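You operate a simulated robot arm through the tools that you are given. There is no shell and no other tool.

Carry out the task below with a simulated two-armed robot. There is one attempt and no reset: what you move stays moved.

TASK
Cancel the washer's delay and start the dark wash now at cold.

The check looks at the end state, three seconds after you hand in, the way a careful person would. Anything else that was tipped, shoved, dropped, spilled or broken makes it a failure.

THE ROBOT
Two 6-joint arms with two-finger grippers on one trunk that stands fixed in place. Base frame: the origin is at the foot of the trunk, x ahead of it, y to its left, z up. Units: mm, degrees, N and s.
The left shoulder is at [30, 178, 888], the right one opposite. Each reaches about 826 mm from its shoulder. Payload 2.54 kg a hand.
The tool frame of a hand sits at the grasp point between the pads (the TCP): z along the fingers, y along the line on which they close. The tips reach 30 mm beyond it. The gripper opens to 116 mm; its body begins 95 mm behind the TCP.
Orientation is told as [roll, pitch, yaw] about the base's x, y, z axes, in that order, counted from this pose: with the fingers straight down and closing along the base's y, the tool's x points along the base's -x, its y along +y and its z along -z.

THE INTERFACE
- The arms move only by the tool play_rows. It takes "left_targets", "right_targets" or both (then of equal length, played together; a hand with none holds still); each is one flat list of numbers, 6 for each row, row after row: the shift along the tool's x, y, z in m, then the turn, a rotation vector about the tool's x, y, z in degrees. In form: [tx, ty, tz, ax, ay, az, tx, ty, tz, ax, ay, az, ...]. A call has 1 to 20 rows; each row shifts and turns the commanded pose from where the row before left it, along the tool's axes as they then stand. "left_fingers" and "right_fingers" are, for a hand that has rows, the closure, from 0 (fully open) to 1 (shut), set as the call begins (left out, the last holds). A row lasts 0.2 s, in which the tool goes at most 50 mm and 8.6 degrees; a call with a longer step from one row to the next is refused whole, and so is a gripper value outside its range. A pose out of reach is approached as far as the arm can. The call stops where the force on the tool passes 40 N (or 10 N more than at its start, if that is more) or the arm is blocked; 0.2 s more then pass. Each finger travels about 153 mm/s and halts on what it meets, pressing with about 25 N; the grip force reading is that of the motor and also rises with nothing between the fingers. The clock runs only during rows and for 0.2 s after the last one: add rows that do not move to give the fingers time. The reply holds the time, the measured pose of the TCP, the force on the tool along the base axes, the opening and the grip force, in the units named above and with some noise, with the torque about the TCP (base axes, N m) and any sound that the robot's microphone picked up, and new pictures: "views" is both (left out), scene, wrist or none (wrist: the cameras of the hands that moved).
- Cameras (640 x 400 px; columns grow to the right, rows downward): "scene" is now at [16.4, 53, 1594.7]; the picture's right is [0.68, -0.73, -0.00], its down [-0.66, -0.62, -0.43] and it looks along [0.32, 0.30, -0.90] (base axes); focal length 306 px, centre (320, 200). "left" rides on the left gripper at [69, 15, -122] in its tool frame; the picture's right is [-0.21, 0.98, 0.00], its down [-0.83, -0.18, -0.53] and it looks along [-0.52, -0.11, 0.85] (tool axes); focal length 251 px, centre (320, 200). "right" rides on the right gripper at [69, -15, -122] in its tool frame; the picture's right is [0.21, 0.98, 0.00], its down [-0.83, 0.18, -0.53] and it looks along [-0.52, 0.11, 0.85] (tool axes); focal length 251 px, centre (320, 200). There is no depth. A picture from a camera that has moved, and an enlarged one, comes with that camera's place and axes in the base frame and with its lens. The place of the scene camera against the robot may be out by one fixed shift of up to 18 mm in any direction.
- slide_trunk(by): moves the trunk up (or, below 0, down) by that many mm; the arms and the scene camera ride with it, the base frame stays. It gives what a move gives, with no picture.
- turn_head(pan, tilt): turns the head with the scene camera to pan (to the left, within 143 degrees either way) and tilt (down, from -29 to 69), counted from straight ahead of the robot. It gives what a move gives, and a new picture of the scene camera.
- close_up(camera, box): a new picture of the part [left, top, right, bottom] of that camera's present view, enlarged. The clock stands still meanwhile.
- close_job(): hands the job in; it is judged then, once.

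Nothing tells you positions but the pictures and the camera data. Unless the task says otherwise, let go and move clear before handing in.

The tools are called as name(argument=value, ...) on one line, values as JSON. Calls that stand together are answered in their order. play_rows: Moves the arms, as the interface text tells. Its arguments: {"type":"object","properties":{"left_targets":{"type":"array","items":{"type":"number"}},"left_fingers":{"type":"number"},"right_targets":{"type":"array","items":{"type":"number"}},"right_fingers":{"type":"number"},"views":{"type":"string","enum":["both","scene","wrist","none"]}},"required":[]} The other tools are called the same way: slide_trunk (by) moves the trunk up or down; turn_head (pan, tilt) turns the head that bears the scene camera; close_up (camera, box) takes an enlarged picture of a part of a camera's view; close_job () hands the job in.

At the start:

```text
clock: 0.0
left_ee_pos: [333.6, 409.5, 927.7]
left_tcp_rot: [0.0, 0.0, 0.0]
left_contact_force: [0.2, -0.6, 0.9]
left_ft_torque: [-0.01, 0.0, 0.02]
left_finger_gap: 116.1
left_gripper_force: 0.0
right_ee_pos: [534.5, 0.7, 962.0]
right_tcp_rot: [0.0, 0.0, 0.0]
right_contact_force: [0.3, -0.6, 0.9]
right_ft_torque: [0.02, 0.02, -0.01]
right_finger_gap: 116.1
right_gripper_force: 0.0
trunk travel left (down, up): [-100.0, 440.0]
head pan, tilt (commanded): [43.1, 64.3]
```

scene: 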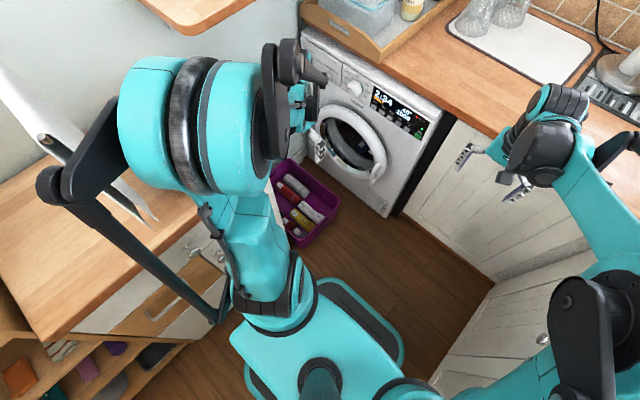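
right: 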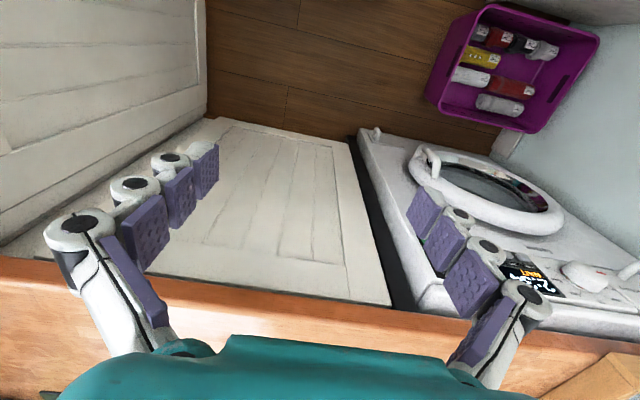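
left: 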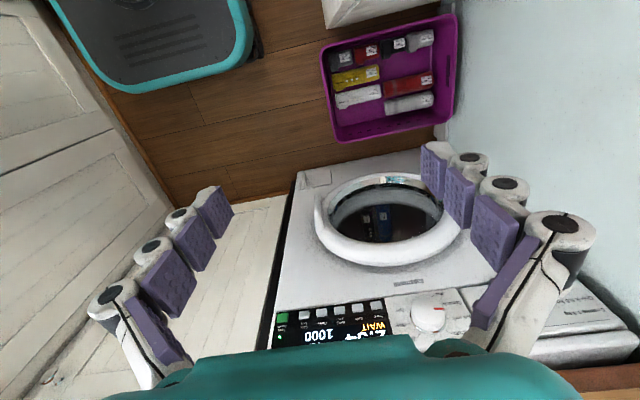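

I see a washer under the counter ahead-left, with a knob, display ("WAIT ...") and a row of buttons. I'll take enlarged pictures of the panel first.

close_up(camera="scene", box=[290, 20, 460, 220])

close_up(camera="left", box=[260, 270, 480, 360])

close_up(camera="right", box=[480, 200, 640, 320])

```text
2.00 times, centred on (375, 120) of scene
camera zoom: at [16.4, 53.0, 1594.7], right [0.68, -0.73, 0.0], down [-0.66, -0.62, -0.43], along [0.32, 0.3, -0.9], focal length 612 px, centre (210, 360)
```

zoom: 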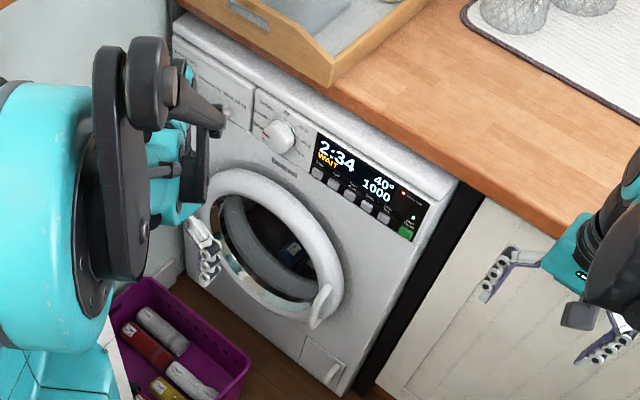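

```text
2.91 times, centred on (370, 315) of left
camera zoom: at [262.8, 424.0, 1050.1], right [0.21, 0.98, 0.0], down [0.83, -0.18, 0.53], along [0.52, -0.11, -0.85], focal length 731 px, centre (174, -134)
```

zoom: 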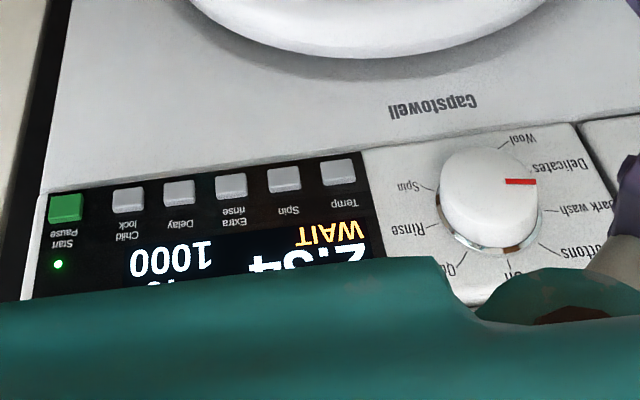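

```text
3.33 times, centred on (560, 260) of right
camera zoom: at [465.3, -13.8, 1082.6], right [-0.21, 0.98, 0.0], down [0.83, 0.18, 0.53], along [0.52, 0.11, -0.85], focal length 838 px, centre (-480, 0)
```

zoom: 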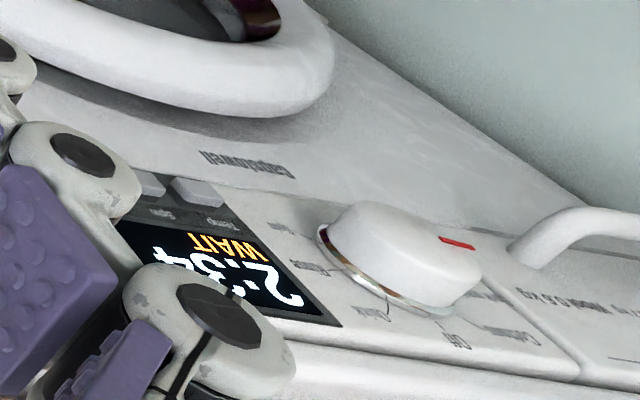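

The panel (knob, display, six buttons: Temp, Spin, Extra rinse, Delay, Child lock, Start/Pause) faces me at roughly x≈735, y 240–530, z 720–780. I'll zoom further to read the dial mark, the display and the red indicator before planning.

close_up(camera="scene", box=[365, 80, 435, 145])

close_up(camera="scene", box=[325, 60, 385, 110])

close_up(camera="left", box=[390, 280, 490, 345])

close_up(camera="scene", box=[300, 90, 400, 200])

```text
6.15 times, centred on (400, 112) of scene
camera zoom: at [16.4, 53.0, 1594.7], right [0.68, -0.73, 0.0], down [-0.66, -0.62, -0.43], along [0.32, 0.3, -0.9], focal length 1883 px, centre (-172, 738)
```

zoom: 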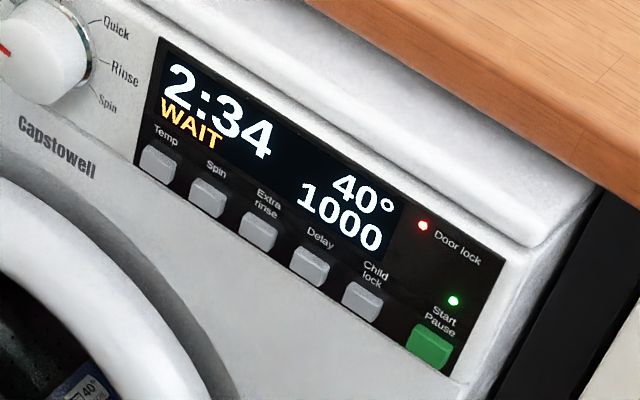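

```text
8.00 times, centred on (355, 85) of scene
camera zoom: at [16.4, 53.0, 1594.7], right [0.68, -0.73, 0.0], down [-0.66, -0.62, -0.43], along [0.32, 0.3, -0.9], focal length 2447 px, centre (40, 1120)
```

zoom: 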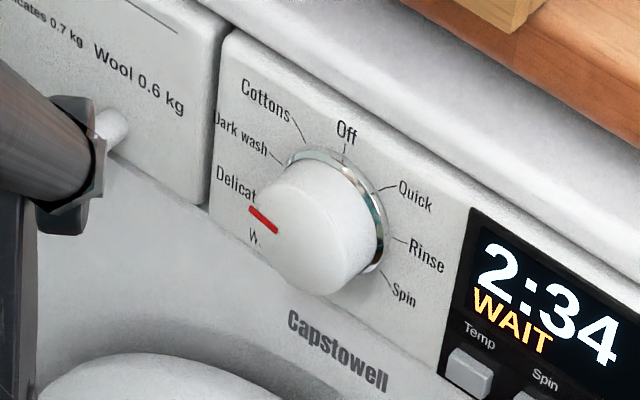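

```text
6.15 times, centred on (440, 312) of left
camera zoom: at [262.8, 424.0, 1050.1], right [0.21, 0.98, 0.0], down [0.83, -0.18, 0.53], along [0.52, -0.11, -0.85], focal length 1547 px, centre (-418, -492)
```

zoom: 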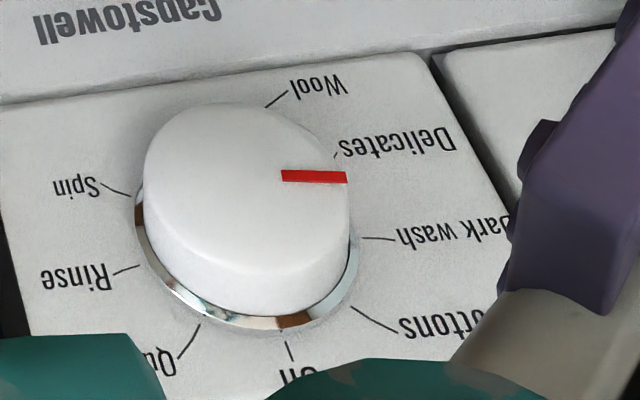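

```text
3.64 times, centred on (350, 145) of scene
camera zoom: at [16.4, 53.0, 1594.7], right [0.68, -0.73, 0.0], down [-0.66, -0.62, -0.43], along [0.32, 0.3, -0.9], focal length 1112 px, centre (211, 400)
```

zoom: 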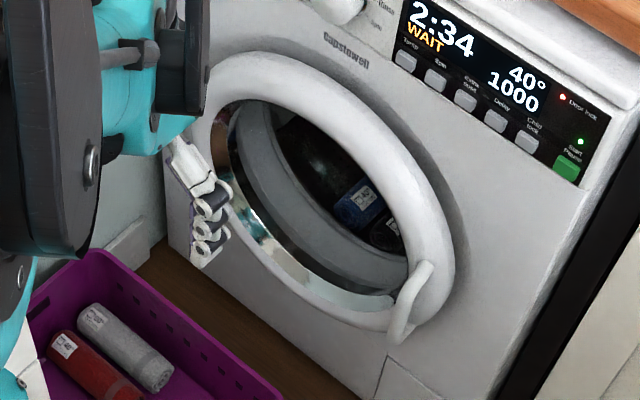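

The dial's red mark already lines up with "Dark wash", the display shows WAIT 2:34, 40°, 1000, and the door is locked. I'll aim the head at the panel and look around the room for anything that explains the washer, before moving an arm.

turn_head(pan=25, tilt=42)

```text
clock: 0.9
left_ee_pos: [332.1, 409.0, 927.9]
left_tcp_rot: [0.0, 0.0, 0.1]
left_contact_force: [-1.0, 0.5, 0.3]
left_ft_torque: [0.0, 0.01, 0.01]
left_finger_gap: 116.0
left_gripper_force: 0.1
right_ee_pos: [534.8, 3.0, 961.5]
right_tcp_rot: [-0.1, 0.0, 0.0]
right_contact_force: [-0.6, -0.4, -0.9]
right_ft_torque: [0.01, 0.02, 0.03]
right_finger_gap: 116.0
right_gripper_force: 0.0
trunk travel left (down, up): [-100.0, 440.0]
head pan, tilt (commanded): [25.0, 42.0]
camera scene: at [47.2, 46.3, 1623.2], right [0.42, -0.91, 0.0], down [-0.61, -0.28, -0.74], along [0.67, 0.31, -0.67], focal length 306 px, centre (320, 200)
```

scene: 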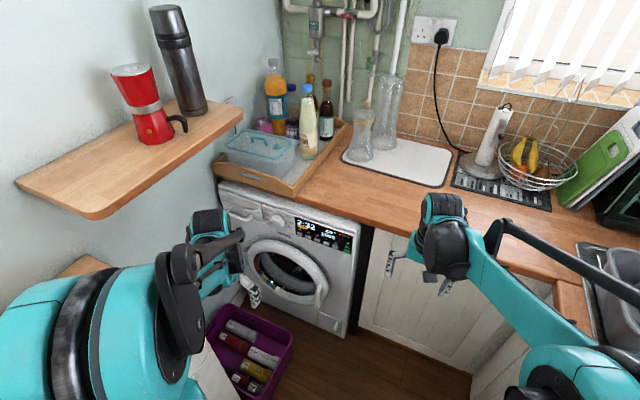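

The room has a wall shelf with items to the left, a tray of bottles on the counter and nothing obviously instructive. I'll zoom on the panel and on the detergent drawer text.

close_up(camera="scene", box=[215, 180, 365, 260])

close_up(camera="scene", box=[285, 210, 360, 257])

close_up(camera="scene", box=[0, 180, 300, 400])

```text
4.27 times, centred on (290, 220) of scene
camera zoom: at [47.2, 46.3, 1623.2], right [0.42, -0.91, 0.0], down [-0.61, -0.28, -0.74], along [0.67, 0.31, -0.67], focal length 1305 px, centre (448, 115)
```

zoom: 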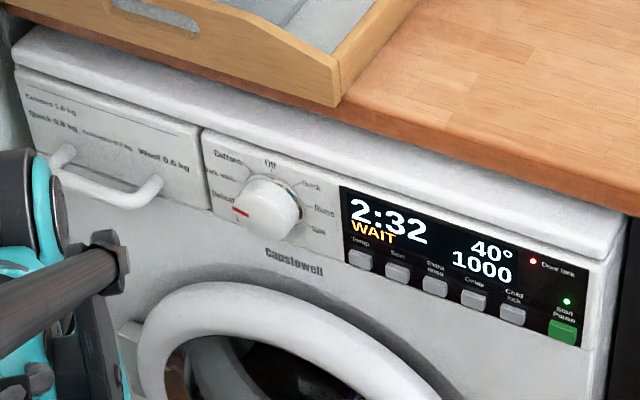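

```text
8.51 times, centred on (322, 234) of scene
camera zoom: at [47.2, 46.3, 1623.2], right [0.42, -0.91, 0.0], down [-0.61, -0.28, -0.74], along [0.67, 0.31, -0.67], focal length 2604 px, centre (299, -85)
```

zoom: 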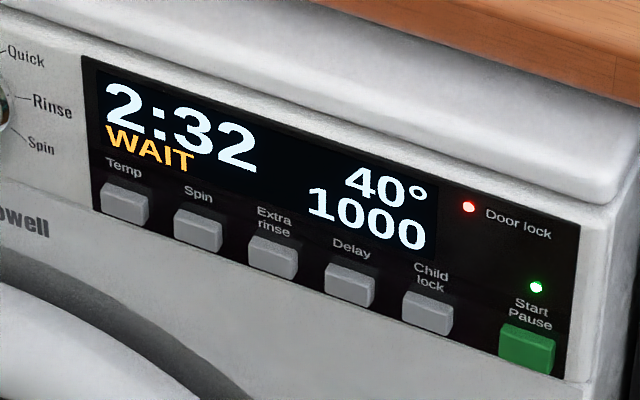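

```text
1.82 times, centred on (150, 290) of scene
camera zoom: at [47.2, 46.3, 1623.2], right [0.42, -0.91, 0.0], down [-0.61, -0.28, -0.74], along [0.67, 0.31, -0.67], focal length 556 px, centre (629, 36)
```

zoom: 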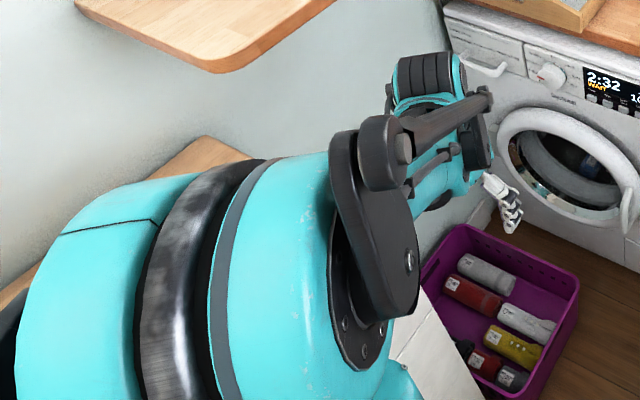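

The display counts down (2:32 now), so I shouldn't dawdle. I'll swing the left hand up so that its fingers point at the washer, closing them as it moves to about [520, 330, 790], well short of the panel.

play_rows(left_targets=[-0.0171, -0.0072, 0.0125, 0, -8.18, 0, -0.01515, -0.0072, 0.0148, 0, -8.18, 0, -0.01289, -0.0072, 0.01681, 0, -8.18, 0, -0.01037, -0.0072, 0.01847, 0, -8.18, 0, -0.00763, -0.0072, 0.01976, 0, -8.18, 0, -0.00475, -0.0072, 0.02065, 0, -8.18, 0, -0.00175, -0.0072, 0.02111, 0, -8.18, 0, 0.00126, -0.0072, 0.02114, 0, -8.18, 0, 0.00426, -0.0072, 0.02075, 0, -8.18, 0, 0.00717, -0.0072, 0.01994, 0, -8.18, 0, 0.00993, -0.0072, 0.01871, 0, -8.18, 0], left_fingers=1, views="both")

```text
clock: 3.3
left_ee_pos: [617.5, 400.6, 1001.3]
left_tcp_rot: [19.3, -90.0, -19.5]
left_contact_force: [0.4, -0.8, -0.1]
left_ft_torque: [0.01, -0.04, 0.0]
left_finger_gap: 0.0
left_gripper_force: 25.3
left hand out of reach, approached as far as the arm can: row 5, 6, 7, 8, 9, 10, 11
right_ee_pos: [534.6, 1.9, 961.0]
right_tcp_rot: [0.0, 0.1, 0.1]
right_contact_force: [0.5, 0.5, 0.0]
right_ft_torque: [0.01, 0.04, 0.01]
right_finger_gap: 116.0
right_gripper_force: 0.1
trunk travel left (down, up): [-100.0, 440.0]
head pan, tilt (commanded): [25.0, 42.0]
camera scene: at [48.8, 46.9, 1623.2], right [0.42, -0.91, 0.0], down [-0.61, -0.28, -0.74], along [0.67, 0.31, -0.67], focal length 306 px, centre (320, 200)
camera left: at [493.0, 416.5, 932.0], right [0.0, 0.98, 0.22], down [-0.53, -0.18, 0.83], along [0.85, -0.12, 0.52], focal length 251 px, centre (320, 200)
```

scene: 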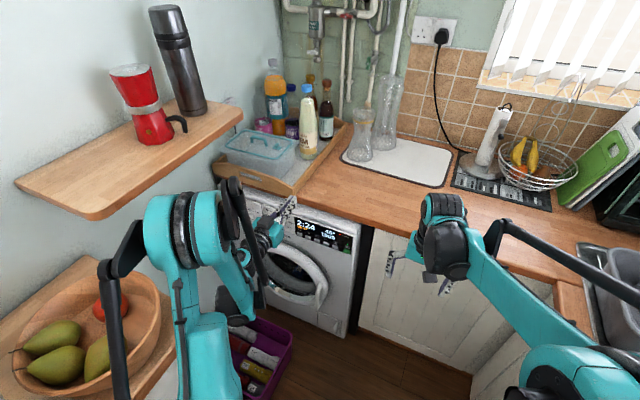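
left: 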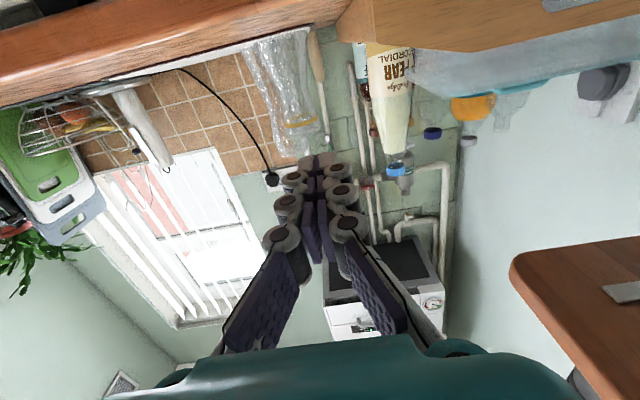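

The hand didn't follow: the arm can't fold enough for that pose and stands at about [617, 401, 1001] with fingers level. I'll test with one small step in which frame the commands now continue.

play_rows(left_targets=[0.02, 0, 0.02, 0, 0, 0], views="none")

```text
clock: 3.7
left_ee_pos: [639.4, 401.6, 981.5]
left_tcp_rot: [-6.7, -89.8, 6.8]
left_contact_force: [0.2, 0.3, -0.9]
left_ft_torque: [0.0, -0.01, -0.04]
left_finger_gap: 0.0
left_gripper_force: 24.7
left hand out of reach, approached as far as the arm can: row 1
right_ee_pos: [535.8, 2.3, 961.4]
right_tcp_rot: [-0.1, 0.1, 0.0]
right_contact_force: [0.6, 0.9, -0.4]
right_ft_torque: [0.01, 0.0, 0.02]
right_finger_gap: 115.8
right_gripper_force: 0.0
trunk travel left (down, up): [-100.0, 440.0]
head pan, tilt (commanded): [25.0, 42.0]
```

The step was followed relative to the real pose, so commands continue from there. Next I lower the hand and bring it to the right, tips staying well clear of the counter edge at x≈735.

play_rows(left_targets=[0.04, -0.03, 0, 0, 0, 0, 0.04, -0.03, 0, 0, 0, 0, 0.04, -0.03, 0, 0, 0, 0], views="both")

```text
clock: 4.5
left_ee_pos: [711.8, 348.0, 931.2]
left_tcp_rot: [-3.7, -89.8, 3.7]
left_contact_force: [0.7, -0.6, 0.4]
left_ft_torque: [0.0, 0.0, -0.01]
left_finger_gap: 0.0
left_gripper_force: 25.0
left hand out of reach, approached as far as the arm can: row 1, 2, 3
right_ee_pos: [535.5, 1.4, 961.2]
right_tcp_rot: [0.1, 0.1, 0.0]
right_contact_force: [0.0, 0.3, 0.5]
right_ft_torque: [0.0, 0.0, 0.04]
right_finger_gap: 115.6
right_gripper_force: 0.1
trunk travel left (down, up): [-100.0, 440.0]
head pan, tilt (commanded): [25.0, 42.0]
camera scene: at [48.7, 46.1, 1623.2], right [0.42, -0.91, 0.0], down [-0.61, -0.28, -0.74], along [0.67, 0.31, -0.67], focal length 306 px, centre (320, 200)
camera left: at [588.2, 363.4, 863.3], right [0.0, 0.98, 0.21], down [-0.53, -0.18, 0.83], along [0.85, -0.12, 0.52], focal length 251 px, centre (320, 200)
```

scene: 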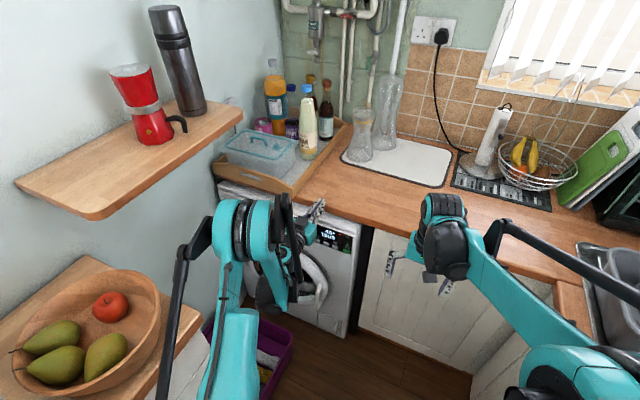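
left: 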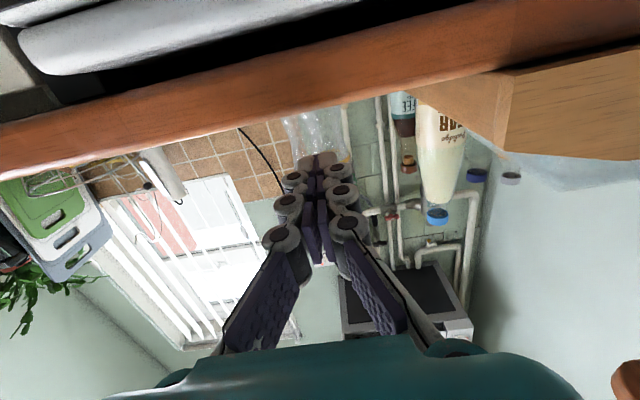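

The arm is being pushed outward: level fingers are not reachable close in at this height. I'll look at the closed fingertips and the panel state (clock stands still) before choosing a slanted pressing pose.

close_up(camera="left", box=[260, 130, 380, 250])

close_up(camera="scene", box=[200, 170, 400, 300])

close_up(camera="right", box=[400, 100, 640, 330])

```text
3.33 times, centred on (320, 190) of left
camera zoom: at [588.2, 363.4, 863.3], right [0.0, 0.98, 0.21], down [-0.53, -0.18, 0.83], along [0.85, -0.12, 0.52], focal length 838 px, centre (320, 233)
```

zoom: 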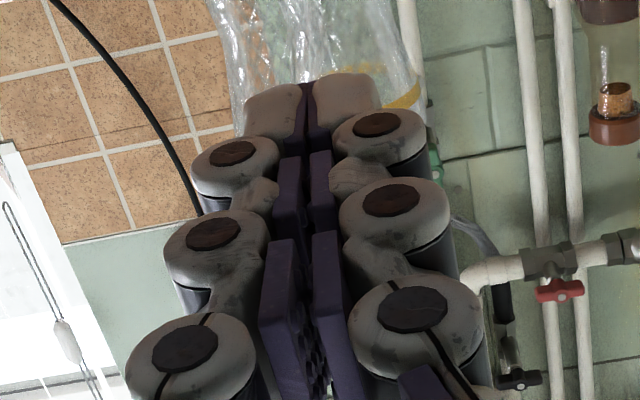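

```text
3.08 times, centred on (300, 235) of scene
camera zoom: at [48.7, 46.1, 1623.2], right [0.42, -0.91, 0.0], down [-0.61, -0.28, -0.74], along [0.67, 0.31, -0.67], focal length 941 px, centre (382, 92)
```

zoom: 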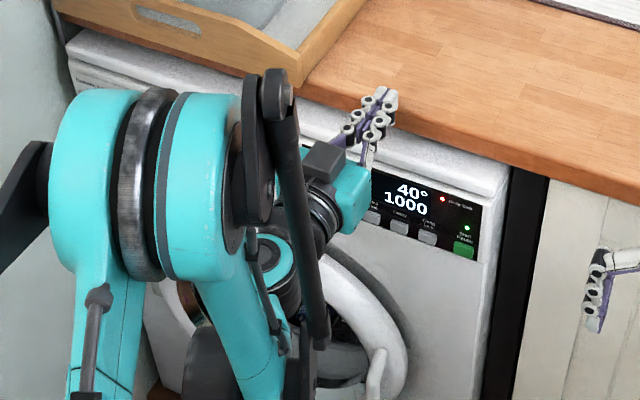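

```text
1.74 times, centred on (520, 215) of right
camera zoom: at [466.4, -13.8, 1082.1], right [-0.21, 0.98, 0.0], down [0.83, 0.18, 0.53], along [0.52, 0.11, -0.85], focal length 437 px, centre (-28, 174)
```

zoom: 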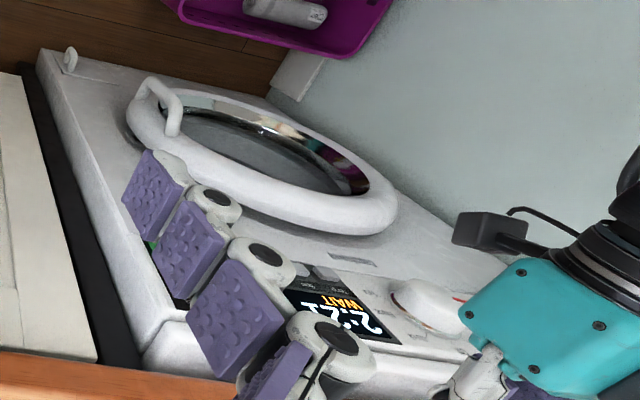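

Closed tips are about 27 mm wide, close to one button's width, and the buttons are about 39 mm apart, so a straight push works. I'll back off from the counter edge and tilt the fingers down to 45°, where the wrist can sit farther from the shoulder.

play_rows(left_targets=[0.0033, -0.0033, -0.012, 0, 7.5, 0, 0.00484, -0.0033, -0.01147, 0, 7.5, 0, 0.00629, -0.0033, -0.01074, 0, 7.5, 0, 0.00764, -0.0033, -0.00982, 0, 7.5, 0, 0.00886, -0.0033, -0.00874, 0, 7.5, 0, 0.00992, -0.0033, -0.00751, 0, 7.5, 0], views="none")

```text
clock: 5.9
left_ee_pos: [640.1, 329.6, 912.1]
left_tcp_rot: [0.0, -44.9, -0.1]
left_contact_force: [0.1, -0.3, 0.3]
left_ft_torque: [0.01, -0.01, 0.0]
left_finger_gap: 0.1
left_gripper_force: 25.2
right_ee_pos: [533.0, 2.2, 962.1]
right_tcp_rot: [0.0, -0.1, 0.1]
right_contact_force: [0.0, -0.1, -0.1]
right_ft_torque: [0.04, 0.0, 0.0]
right_finger_gap: 116.1
right_gripper_force: 0.0
trunk travel left (down, up): [-100.0, 440.0]
head pan, tilt (commanded): [25.0, 42.0]
```

The pose was reached exactly: [640, 330, 912] with fingers 45° down-forward. Now I lower to about [640, 240, 760], in front of the Start/Pause button and still ~75 mm short of it.

play_rows(left_targets=[0.0215, -0.018, 0.0215, 0, 0, 0, 0.0215, -0.018, 0.0215, 0, 0, 0, 0.0215, -0.018, 0.0215, 0, 0, 0, 0.0215, -0.018, 0.0215, 0, 0, 0, 0.0215, -0.018, 0.0215, 0, 0, 0], views="both")

```text
clock: 7.1
left_ee_pos: [655.4, 242.0, 772.7]
left_tcp_rot: [0.0, -44.8, 0.0]
left_contact_force: [0.7, -0.8, -0.2]
left_ft_torque: [-0.02, 0.02, 0.04]
left_finger_gap: 0.0
left_gripper_force: 24.8
left hand out of reach, approached as far as the arm can: row 5
right_ee_pos: [534.9, 1.8, 961.7]
right_tcp_rot: [0.0, 0.0, 0.0]
right_contact_force: [0.0, -0.4, -0.1]
right_ft_torque: [0.0, 0.02, 0.0]
right_finger_gap: 115.7
right_gripper_force: 0.0
trunk travel left (down, up): [-100.0, 440.0]
head pan, tilt (commanded): [25.0, 42.0]
camera scene: at [48.2, 45.9, 1623.3], right [0.42, -0.91, 0.0], down [-0.61, -0.28, -0.74], along [0.67, 0.31, -0.67], focal length 306 px, centre (320, 200)
camera left: at [520.3, 257.0, 810.9], right [0.15, 0.98, 0.15], down [0.21, -0.18, 0.96], along [0.97, -0.11, -0.23], focal length 251 px, centre (320, 200)
```

scene: 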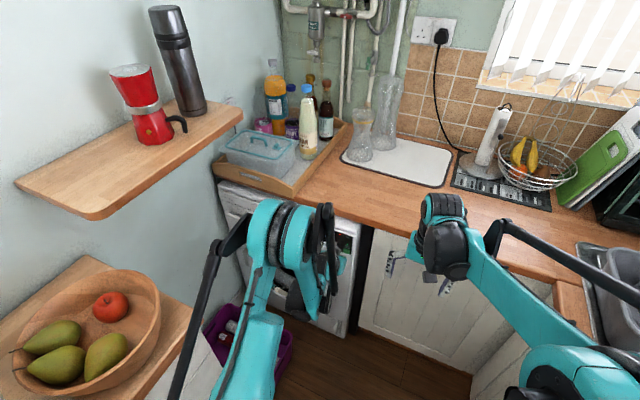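
left: 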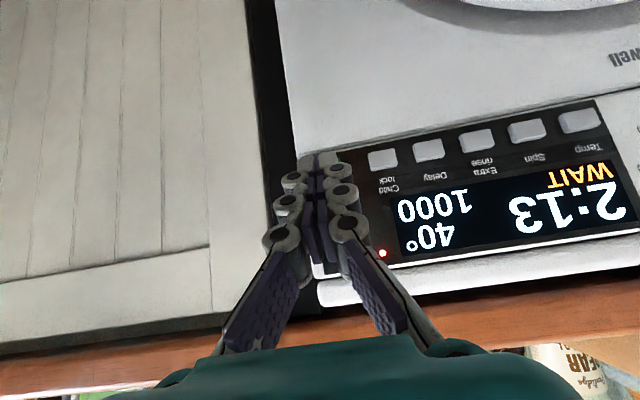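

The left camera now sees the panel well (upside down): WAIT 2:13. I place the buttons at x≈724, z≈734, with Start/Pause at y≈246, Child lock ≈291, Delay ≈329 and Temp ≈441. I move in front of Start/Pause and advance slowly to near contact.

play_rows(left_targets=[-0.0015, 0.002, 0.0198, 0, 0, 0, -0.0015, 0.002, 0.0198, 0, 0, 0, -0.00213, 0, 0.00211, 0, 0, 0, -0.00213, 0, 0.00211, 0, 0, 0], views="both")

```text
clock: 8.1
left_ee_pos: [691.9, 246.5, 747.4]
left_tcp_rot: [0.0, -45.0, 0.0]
left_contact_force: [0.3, -0.1, -0.6]
left_ft_torque: [0.02, 0.02, 0.01]
left_finger_gap: 5.8
left_gripper_force: 28.8
right_ee_pos: [534.6, 1.7, 960.9]
right_tcp_rot: [-0.1, -0.1, 0.0]
right_contact_force: [0.8, -0.1, 0.7]
right_ft_torque: [0.0, -0.01, -0.03]
right_finger_gap: 115.7
right_gripper_force: 0.1
trunk travel left (down, up): [-100.0, 440.0]
head pan, tilt (commanded): [25.0, 42.0]
camera scene: at [47.4, 46.2, 1623.3], right [0.42, -0.91, 0.0], down [-0.61, -0.28, -0.74], along [0.67, 0.31, -0.67], focal length 306 px, centre (320, 200)
camera left: at [556.5, 260.7, 785.7], right [0.15, 0.98, 0.15], down [0.21, -0.18, 0.96], along [0.97, -0.11, -0.23], focal length 251 px, centre (320, 200)
```

scene: 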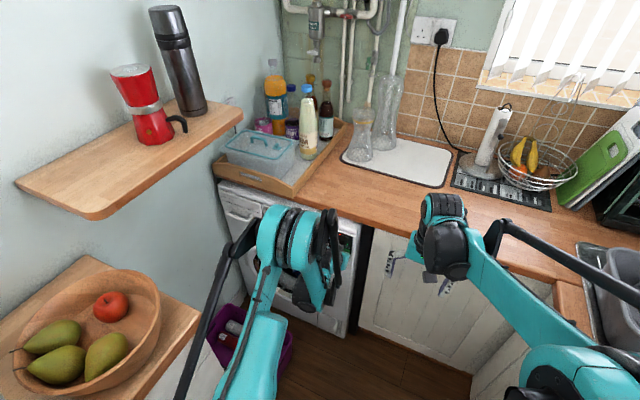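
left: 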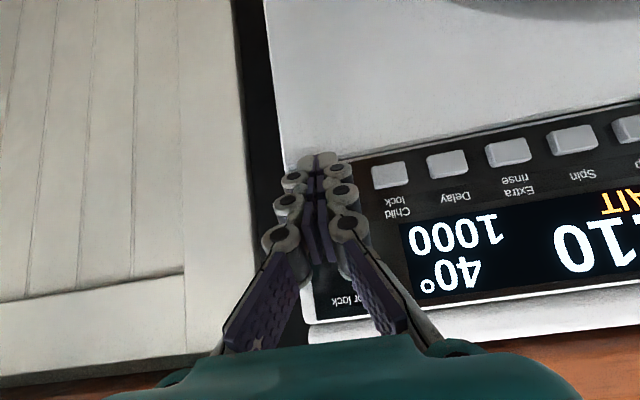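

Tips are near the green button; the finger gap reads 5.8 mm, so something may be touching. I zoom in on the tips.

close_up(camera="left", box=[260, 110, 400, 230])

close_up(camera="right", box=[400, 130, 640, 330])

close_up(camera="scene", box=[310, 205, 380, 265])

```text
3.33 times, centred on (330, 170) of left
camera zoom: at [556.5, 260.7, 785.7], right [0.15, 0.98, 0.15], down [0.21, -0.18, 0.96], along [0.97, -0.11, -0.23], focal length 838 px, centre (287, 300)
```

zoom: 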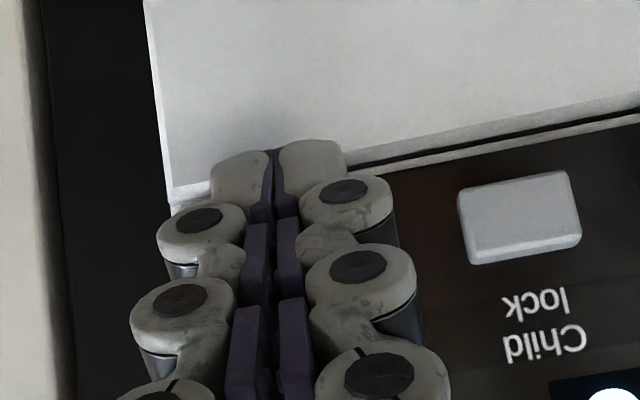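

```text
2.00 times, centred on (520, 230) of right
camera zoom: at [465.5, -13.8, 1082.6], right [-0.21, 0.98, 0.0], down [0.83, 0.18, 0.53], along [0.52, 0.11, -0.85], focal length 503 px, centre (-80, 140)
```

zoom: 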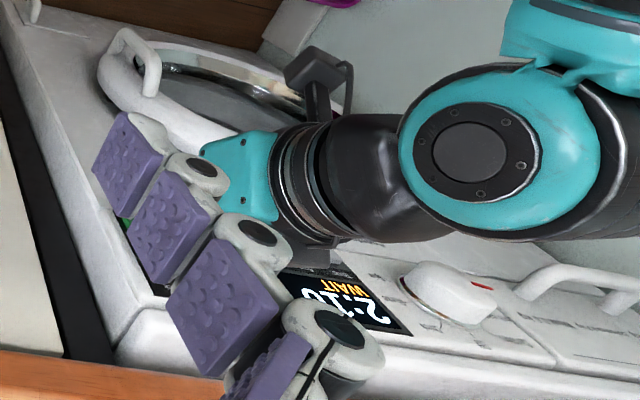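

```text
6.67 times, centred on (345, 235) of scene
camera zoom: at [47.4, 46.2, 1623.3], right [0.42, -0.91, 0.0], down [-0.61, -0.28, -0.74], along [0.67, 0.31, -0.67], focal length 2040 px, centre (153, -33)
```

zoom: 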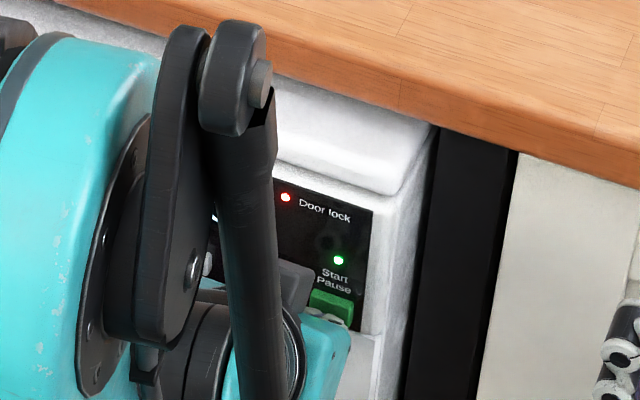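

The leading edge of the tips lines up with the green button (about y 246, z 733). I push forward in 3 mm steps.

play_rows(left_targets=[-0.00213, 0, 0.00211, 0, 0, 0, -0.00213, 0, 0.00211, 0, 0, 0, -0.00213, 0, 0.00211, 0, 0, 0], views="wrist")

```text
clock: 8.9
left_ee_pos: [699.0, 245.7, 747.6]
left_tcp_rot: [0.0, -44.9, 0.0]
left_contact_force: [-14.4, 0.8, 2.5]
left_ft_torque: [-0.02, 0.14, 0.04]
left_finger_gap: 5.8
left_gripper_force: 28.2
right_ee_pos: [532.9, 1.7, 962.2]
right_tcp_rot: [0.1, -0.1, 0.1]
right_contact_force: [-0.4, 1.0, 0.2]
right_ft_torque: [0.01, 0.0, -0.02]
right_finger_gap: 115.9
right_gripper_force: 0.0
trunk travel left (down, up): [-100.0, 440.0]
head pan, tilt (commanded): [25.0, 42.0]
heard: click
camera left: at [563.1, 260.3, 785.4], right [0.15, 0.98, 0.15], down [0.21, -0.18, 0.96], along [0.97, -0.11, -0.23], focal length 251 px, centre (320, 200)
```

left: 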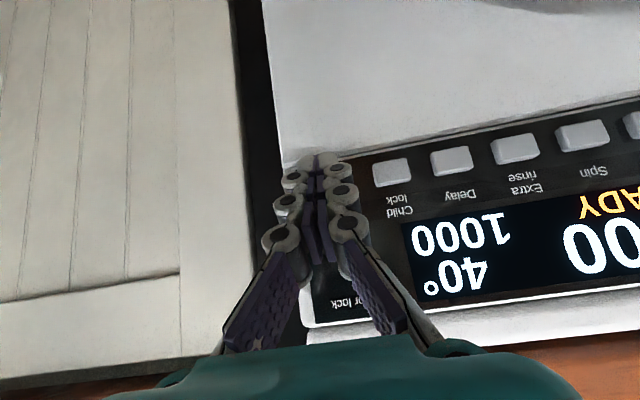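

A click sounded and the display switched from WAIT to READY. I back off 25 mm, then move left to stand in front of the Temp button and read the display.

play_rows(left_targets=[0.0177, 0, -0.0177, 0, 0, 0, 0, 0.039, 0, 0, 0, 0, 0, 0.039, 0, 0, 0, 0, 0, 0.039, 0, 0, 0, 0, 0, 0.039, 0, 0, 0, 0, 0, 0.039, 0, 0, 0, 0], views="both")

```text
clock: 10.3
left_ee_pos: [676.8, 441.2, 747.4]
left_tcp_rot: [0.0, -45.0, 0.0]
left_contact_force: [-0.1, -0.5, 0.6]
left_ft_torque: [-0.02, 0.03, -0.02]
left_finger_gap: 0.0
left_gripper_force: 28.3
right_ee_pos: [534.7, 2.7, 961.5]
right_tcp_rot: [0.0, 0.0, 0.0]
right_contact_force: [0.4, 0.5, -0.4]
right_ft_torque: [-0.02, -0.01, 0.0]
right_finger_gap: 116.1
right_gripper_force: 0.0
trunk travel left (down, up): [-100.0, 440.0]
head pan, tilt (commanded): [25.0, 42.0]
camera scene: at [47.3, 47.2, 1623.3], right [0.42, -0.91, 0.0], down [-0.61, -0.28, -0.74], along [0.67, 0.31, -0.67], focal length 306 px, centre (320, 200)
camera left: at [541.0, 458.4, 784.6], right [0.15, 0.98, 0.15], down [0.21, -0.18, 0.96], along [0.97, -0.12, -0.23], focal length 251 px, centre (320, 200)
```

scene: 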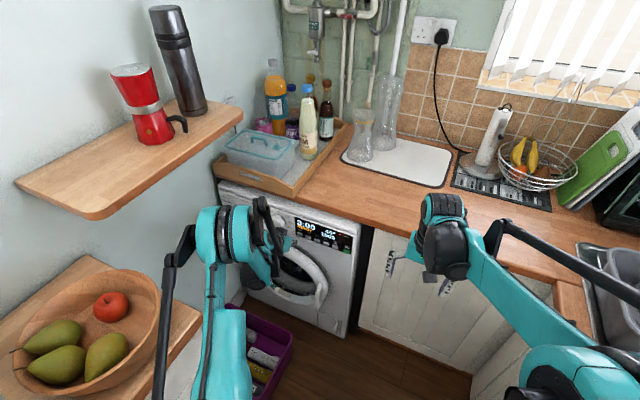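
left: 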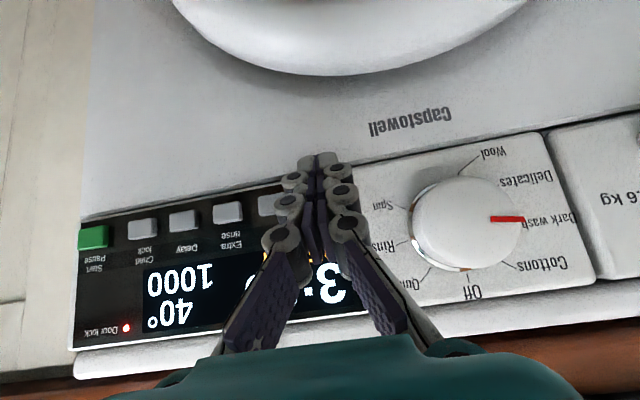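

close_up(camera="scene", box=[250, 195, 370, 265])

close_up(camera="left", box=[70, 140, 350, 350])

close_up(camera="right", box=[440, 160, 640, 330])

```text
5.33 times, centred on (310, 230) of scene
camera zoom: at [47.3, 47.2, 1623.3], right [0.42, -0.91, 0.0], down [-0.61, -0.28, -0.74], along [0.67, 0.31, -0.67], focal length 1632 px, centre (373, 40)
```

zoom: 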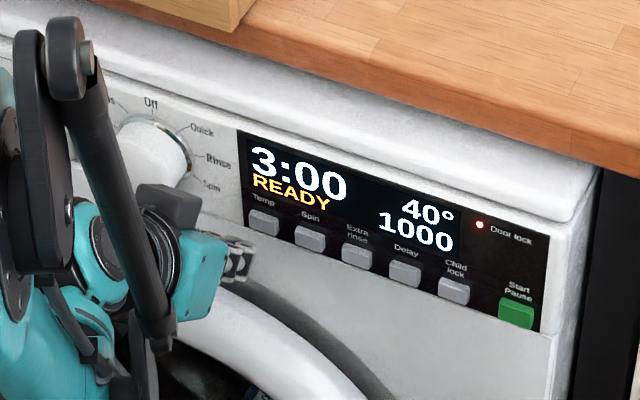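

```text
1.90 times, centred on (210, 245) of left
camera zoom: at [541.0, 458.4, 784.6], right [0.15, 0.98, 0.15], down [0.21, -0.18, 0.96], along [0.97, -0.12, -0.23], focal length 479 px, centre (530, 114)
```

zoom: 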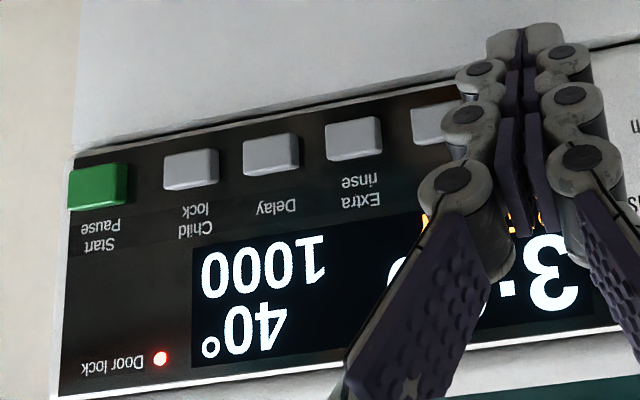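

```text
2.35 times, centred on (540, 245) of right
camera zoom: at [465.4, -13.2, 1082.6], right [-0.21, 0.98, 0.0], down [0.83, 0.18, 0.53], along [0.52, 0.11, -0.85], focal length 592 px, centre (-198, 94)
```

zoom: 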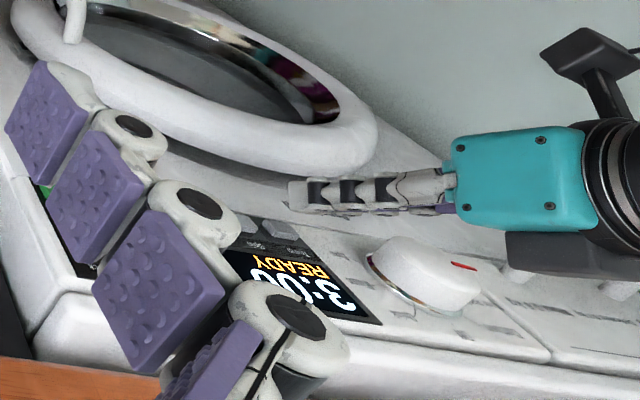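

The display reads 3:00 READY, 40°, 1000, and the run light is off: it's paused with settings open. The tips are in front of Temp (y≈440), so I press it once and pull back.

play_rows(left_targets=[-0.0082, -0.001, 0.0074, 0, 0, 0, -0.00213, 0, 0.00211, 0, 0, 0, -0.00213, 0, 0.00211, 0, 0, 0, -0.00213, 0, 0.00211, 0, 0, 0, -0.00213, 0, 0.00211, 0, 0, 0, 0.0085, 0, -0.0085, 0, 0, 0], views="both")

```text
clock: 11.7
left_ee_pos: [686.9, 440.3, 748.8]
left_tcp_rot: [0.1, -45.0, 0.0]
left_contact_force: [-0.3, -0.3, 0.9]
left_ft_torque: [0.01, -0.04, -0.01]
left_finger_gap: 0.1
left_gripper_force: 28.2
right_ee_pos: [534.5, 2.3, 961.7]
right_tcp_rot: [0.0, -0.1, 0.0]
right_contact_force: [-0.7, -0.4, 0.7]
right_ft_torque: [-0.03, -0.01, -0.02]
right_finger_gap: 116.3
right_gripper_force: 0.0
trunk travel left (down, up): [-100.0, 440.0]
head pan, tilt (commanded): [25.0, 42.0]
heard: click
camera scene: at [46.9, 46.2, 1623.3], right [0.42, -0.91, 0.0], down [-0.61, -0.28, -0.74], along [0.67, 0.31, -0.67], focal length 306 px, centre (320, 200)
camera left: at [551.7, 455.2, 786.7], right [0.15, 0.98, 0.15], down [0.21, -0.18, 0.96], along [0.97, -0.11, -0.23], focal length 251 px, centre (320, 200)
```

scene: 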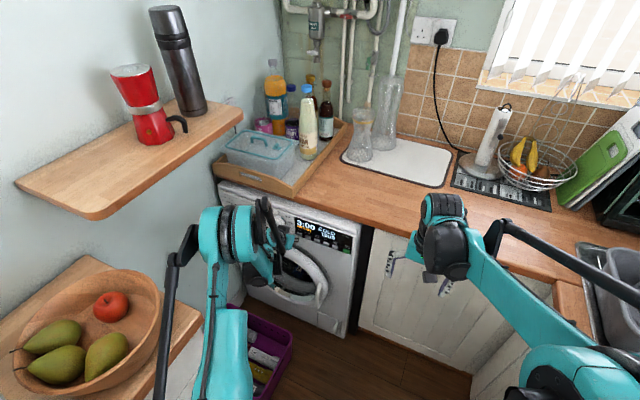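
left: 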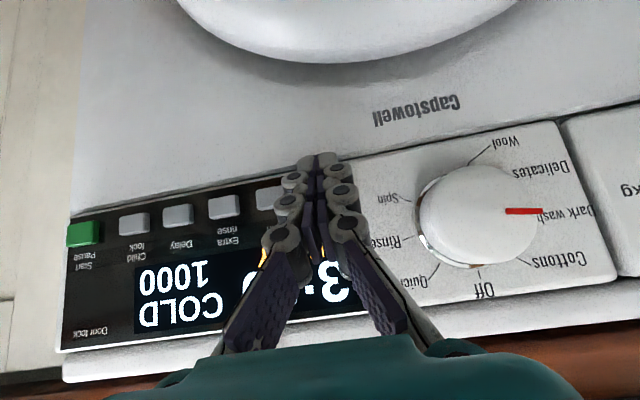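

One press brought the display to COLD, and the door-lock light has gone out. Now I move right to Delay (y≈327), press it once and check.

play_rows(left_targets=[0.0071, 0, -0.0071, 0, 0, 0, 0, -0.0378, 0, 0, 0, 0, 0, -0.0378, 0, 0, 0, 0, 0, -0.0378, 0, 0, 0, 0, -0.0085, 0, 0.0085, 0, 0, 0, -0.00213, 0, 0.00211, 0, 0, 0, -0.00213, 0, 0.00211, 0, 0, 0, -0.00213, 0, 0.00211, 0, 0, 0, -0.00213, 0, 0.00211, 0, 0, 0, 0.0085, 0, -0.0085, 0, 0, 0], views="both")

```text
clock: 13.9
left_ee_pos: [689.0, 326.6, 748.9]
left_tcp_rot: [0.0, -45.0, -0.1]
left_contact_force: [-0.6, -0.9, -0.3]
left_ft_torque: [0.0, -0.01, -0.03]
left_finger_gap: 0.1
left_gripper_force: 28.1
right_ee_pos: [533.9, 1.2, 961.8]
right_tcp_rot: [0.0, 0.0, 0.0]
right_contact_force: [-0.2, 0.1, -0.6]
right_ft_torque: [0.02, -0.01, -0.03]
right_finger_gap: 116.1
right_gripper_force: 0.1
trunk travel left (down, up): [-100.0, 440.0]
head pan, tilt (commanded): [25.0, 42.0]
heard: click
camera scene: at [47.2, 46.0, 1623.3], right [0.42, -0.91, 0.0], down [-0.61, -0.28, -0.74], along [0.67, 0.31, -0.67], focal length 306 px, centre (320, 200)
camera left: at [552.6, 340.2, 786.0], right [0.15, 0.98, 0.15], down [0.21, -0.18, 0.96], along [0.97, -0.12, -0.23], focal length 251 px, centre (320, 200)
```

scene: 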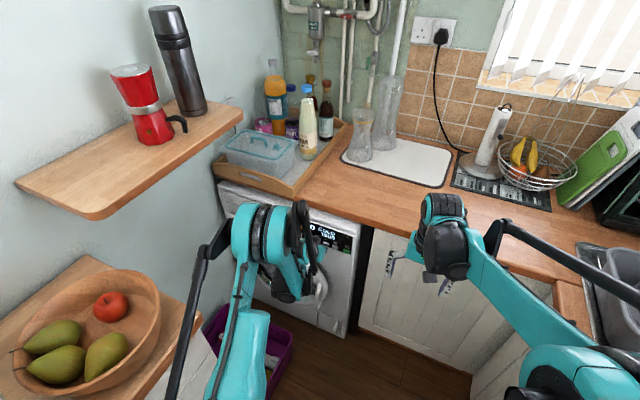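
left: 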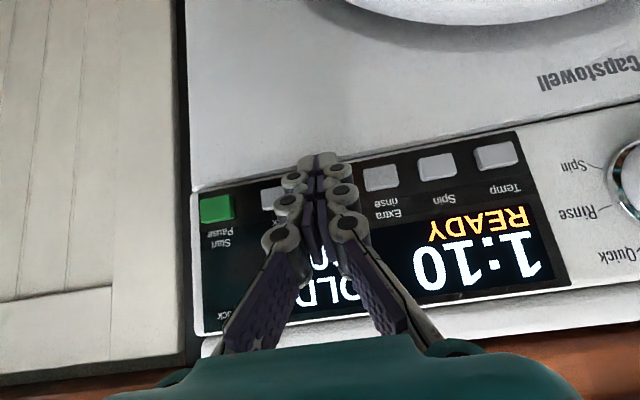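

The display now shows 1:10 READY COLD: the 3-hour delay is gone and 1:10 looks like the programme length. I move to Start/Pause (y≈245) and press it once.

play_rows(left_targets=[0.0085, 0, -0.0085, 0, 0, 0, 0, -0.0272, 0, 0, 0, 0, 0, -0.0272, 0, 0, 0, 0, 0, -0.0272, 0, 0, 0, 0, -0.0085, 0, 0.0085, 0, 0, 0, -0.00213, 0, 0.00211, 0, 0, 0, -0.00213, 0, 0.00211, 0, 0, 0, -0.00213, 0, 0.00211, 0, 0, 0, -0.00213, 0, 0.00211, 0, 0, 0, 0.0085, 0, -0.0085, 0, 0, 0], views="both")

```text
clock: 16.1
left_ee_pos: [690.6, 244.9, 747.2]
left_tcp_rot: [0.0, -45.0, 0.0]
left_contact_force: [0.6, 0.3, -0.2]
left_ft_torque: [-0.01, 0.01, 0.0]
left_finger_gap: 0.0
left_gripper_force: 28.1
right_ee_pos: [534.0, 2.3, 961.7]
right_tcp_rot: [0.0, 0.0, 0.0]
right_contact_force: [-0.4, -0.5, -0.7]
right_ft_torque: [-0.04, -0.05, 0.02]
right_finger_gap: 115.9
right_gripper_force: 0.0
trunk travel left (down, up): [-100.0, 440.0]
head pan, tilt (commanded): [25.0, 42.0]
heard: click
camera scene: at [47.2, 46.2, 1623.3], right [0.42, -0.91, 0.0], down [-0.61, -0.28, -0.74], along [0.67, 0.31, -0.67], focal length 306 px, centre (320, 200)
camera left: at [553.7, 259.8, 785.0], right [0.15, 0.98, 0.15], down [0.21, -0.18, 0.96], along [0.97, -0.11, -0.23], focal length 251 px, centre (320, 200)
```

scene: 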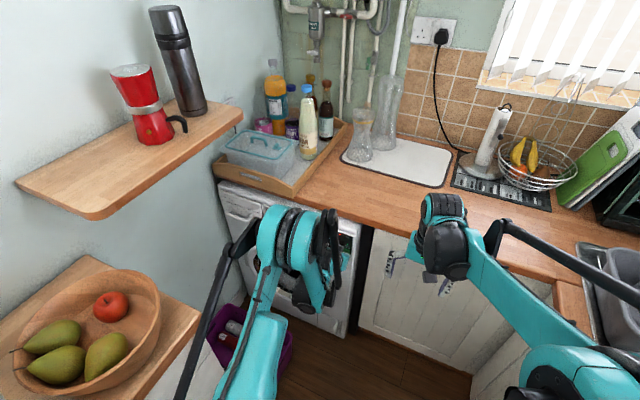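
left: 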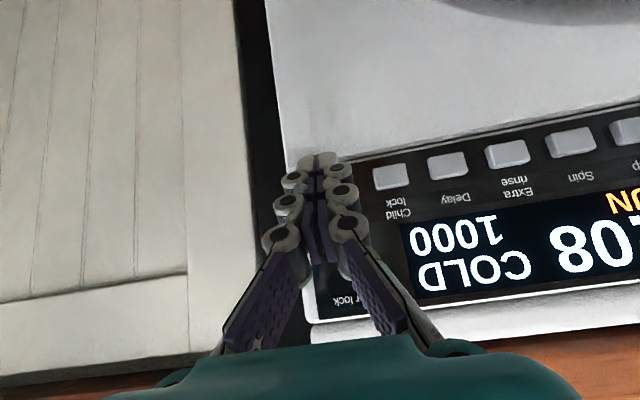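

The display shows RUN, :08, COLD: the wash has started. I draw the hand back and up the way it came, then verify the whole panel.

play_rows(left_targets=[0, 0, -0.04, 0, 0, 0, -0.0212, 0.017, -0.0212, 0, 0, 0, -0.0212, 0.017, -0.0212, 0, 0, 0, -0.0212, 0.017, -0.0212, 0, 0, 0, -0.0212, 0.017, -0.0212, 0, 0, 0, -0.0212, 0.017, -0.0212, 0, 0, 0], views="both")

```text
clock: 17.5
left_ee_pos: [658.6, 328.5, 928.5]
left_tcp_rot: [0.0, -45.0, 0.0]
left_contact_force: [-0.6, -0.2, 0.2]
left_ft_torque: [0.0, 0.05, 0.03]
left_finger_gap: 0.0
left_gripper_force: 28.5
right_ee_pos: [532.6, 2.0, 961.5]
right_tcp_rot: [0.0, -0.1, 0.0]
right_contact_force: [-0.4, -0.1, -0.8]
right_ft_torque: [-0.02, -0.01, 0.0]
right_finger_gap: 116.1
right_gripper_force: 0.1
trunk travel left (down, up): [-100.0, 440.0]
head pan, tilt (commanded): [25.0, 42.0]
camera scene: at [46.6, 46.3, 1623.3], right [0.42, -0.91, 0.0], down [-0.61, -0.28, -0.74], along [0.67, 0.31, -0.67], focal length 306 px, centre (320, 200)
camera left: at [522.6, 343.5, 965.4], right [0.15, 0.98, 0.15], down [0.21, -0.18, 0.96], along [0.97, -0.12, -0.23], focal length 251 px, centre (320, 200)
```

scene: 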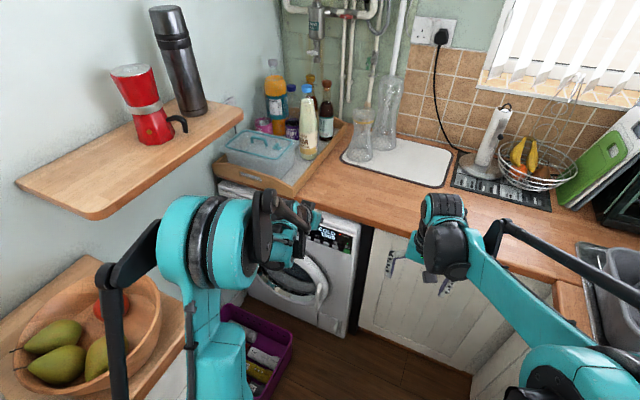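
left: 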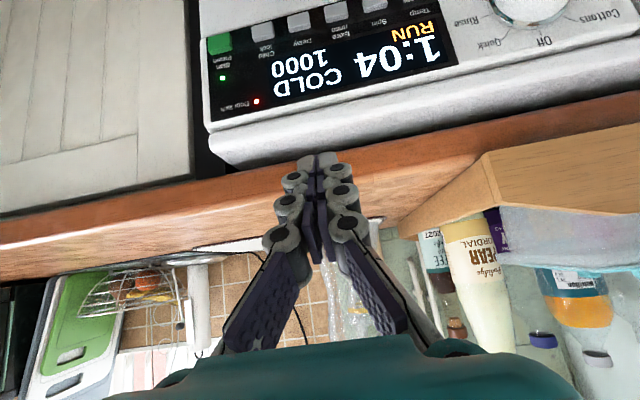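

The panel reads RUN 1:04 COLD 1000 with the run and door-lock lights on. One last zoom (the clock stands still) to check the dial and surroundings.

close_up(camera="right", box=[440, 160, 640, 330])

close_up(camera="left", box=[200, 0, 640, 150])

close_up(camera="scene", box=[0, 150, 240, 400])

```text
2.35 times, centred on (540, 245) of right
camera zoom: at [464.9, -13.8, 1082.8], right [-0.21, 0.98, 0.0], down [0.83, 0.18, 0.53], along [0.52, 0.11, -0.85], focal length 592 px, centre (-198, 94)
```

zoom: 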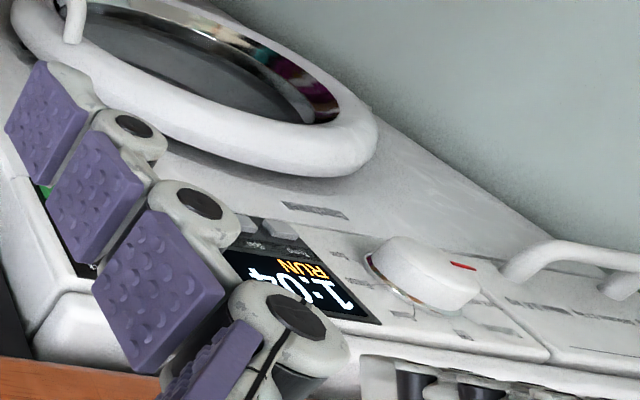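

```text
1.45 times, centred on (420, 75) of left
camera zoom: at [522.6, 343.5, 965.4], right [0.15, 0.98, 0.15], down [0.21, -0.18, 0.96], along [0.97, -0.12, -0.23], focal length 366 px, centre (174, 382)
```

zoom: 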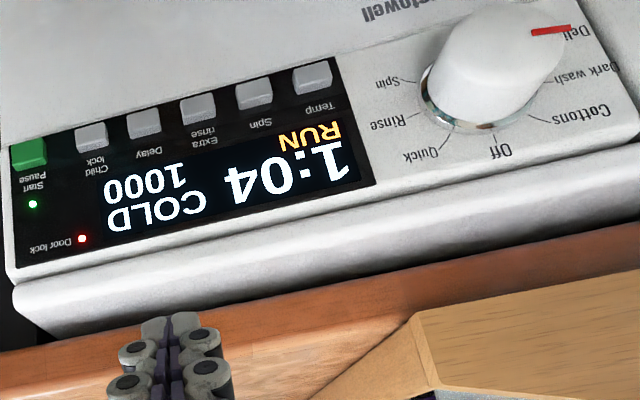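

```text
1.60 times, centred on (120, 275) of scene
camera zoom: at [46.6, 46.3, 1623.3], right [0.42, -0.91, 0.0], down [-0.61, -0.28, -0.74], along [0.67, 0.31, -0.67], focal length 490 px, centre (640, 80)
```

zoom: 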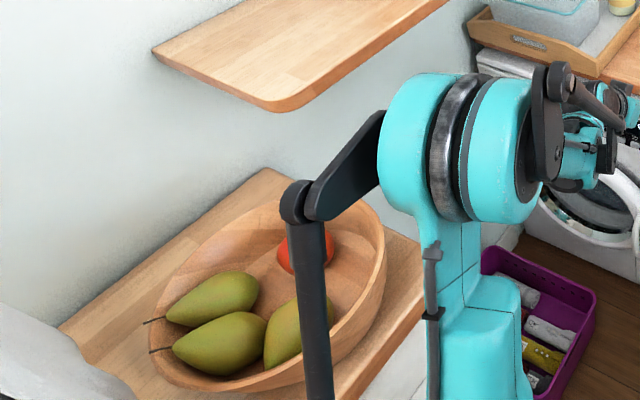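

The washer is running (RUN 1:04, COLD, 1000) and the dial's mark is still on Dark wash. The delay is gone, the door is locked, nothing nearby was disturbed and the hand is clear, so I hand in.

close_job()

```text
The job is handed in.
```

The washer's delay is cancelled, and the dark wash was running cold when I handed in. The display read RUN 1:04, COLD, 1000, with the run and door-lock lights on.

- **Delay:** I paused the machine with Start/Pause. One press of Delay changed the display from the 3:00 delay to 1:10, which I took to be the programme length.
- **Temperature:** one press of Temp changed it from 40° to COLD.
- **Programme:** the dial was already on Dark wash, so I left it alone. I left the spin at 1000.
- **Start:** I pressed Start/Pause once, the display went to RUN, and the time began counting down.

The left hand is clear of the washer, and I saw nothing tipped or moved in the last pictures.
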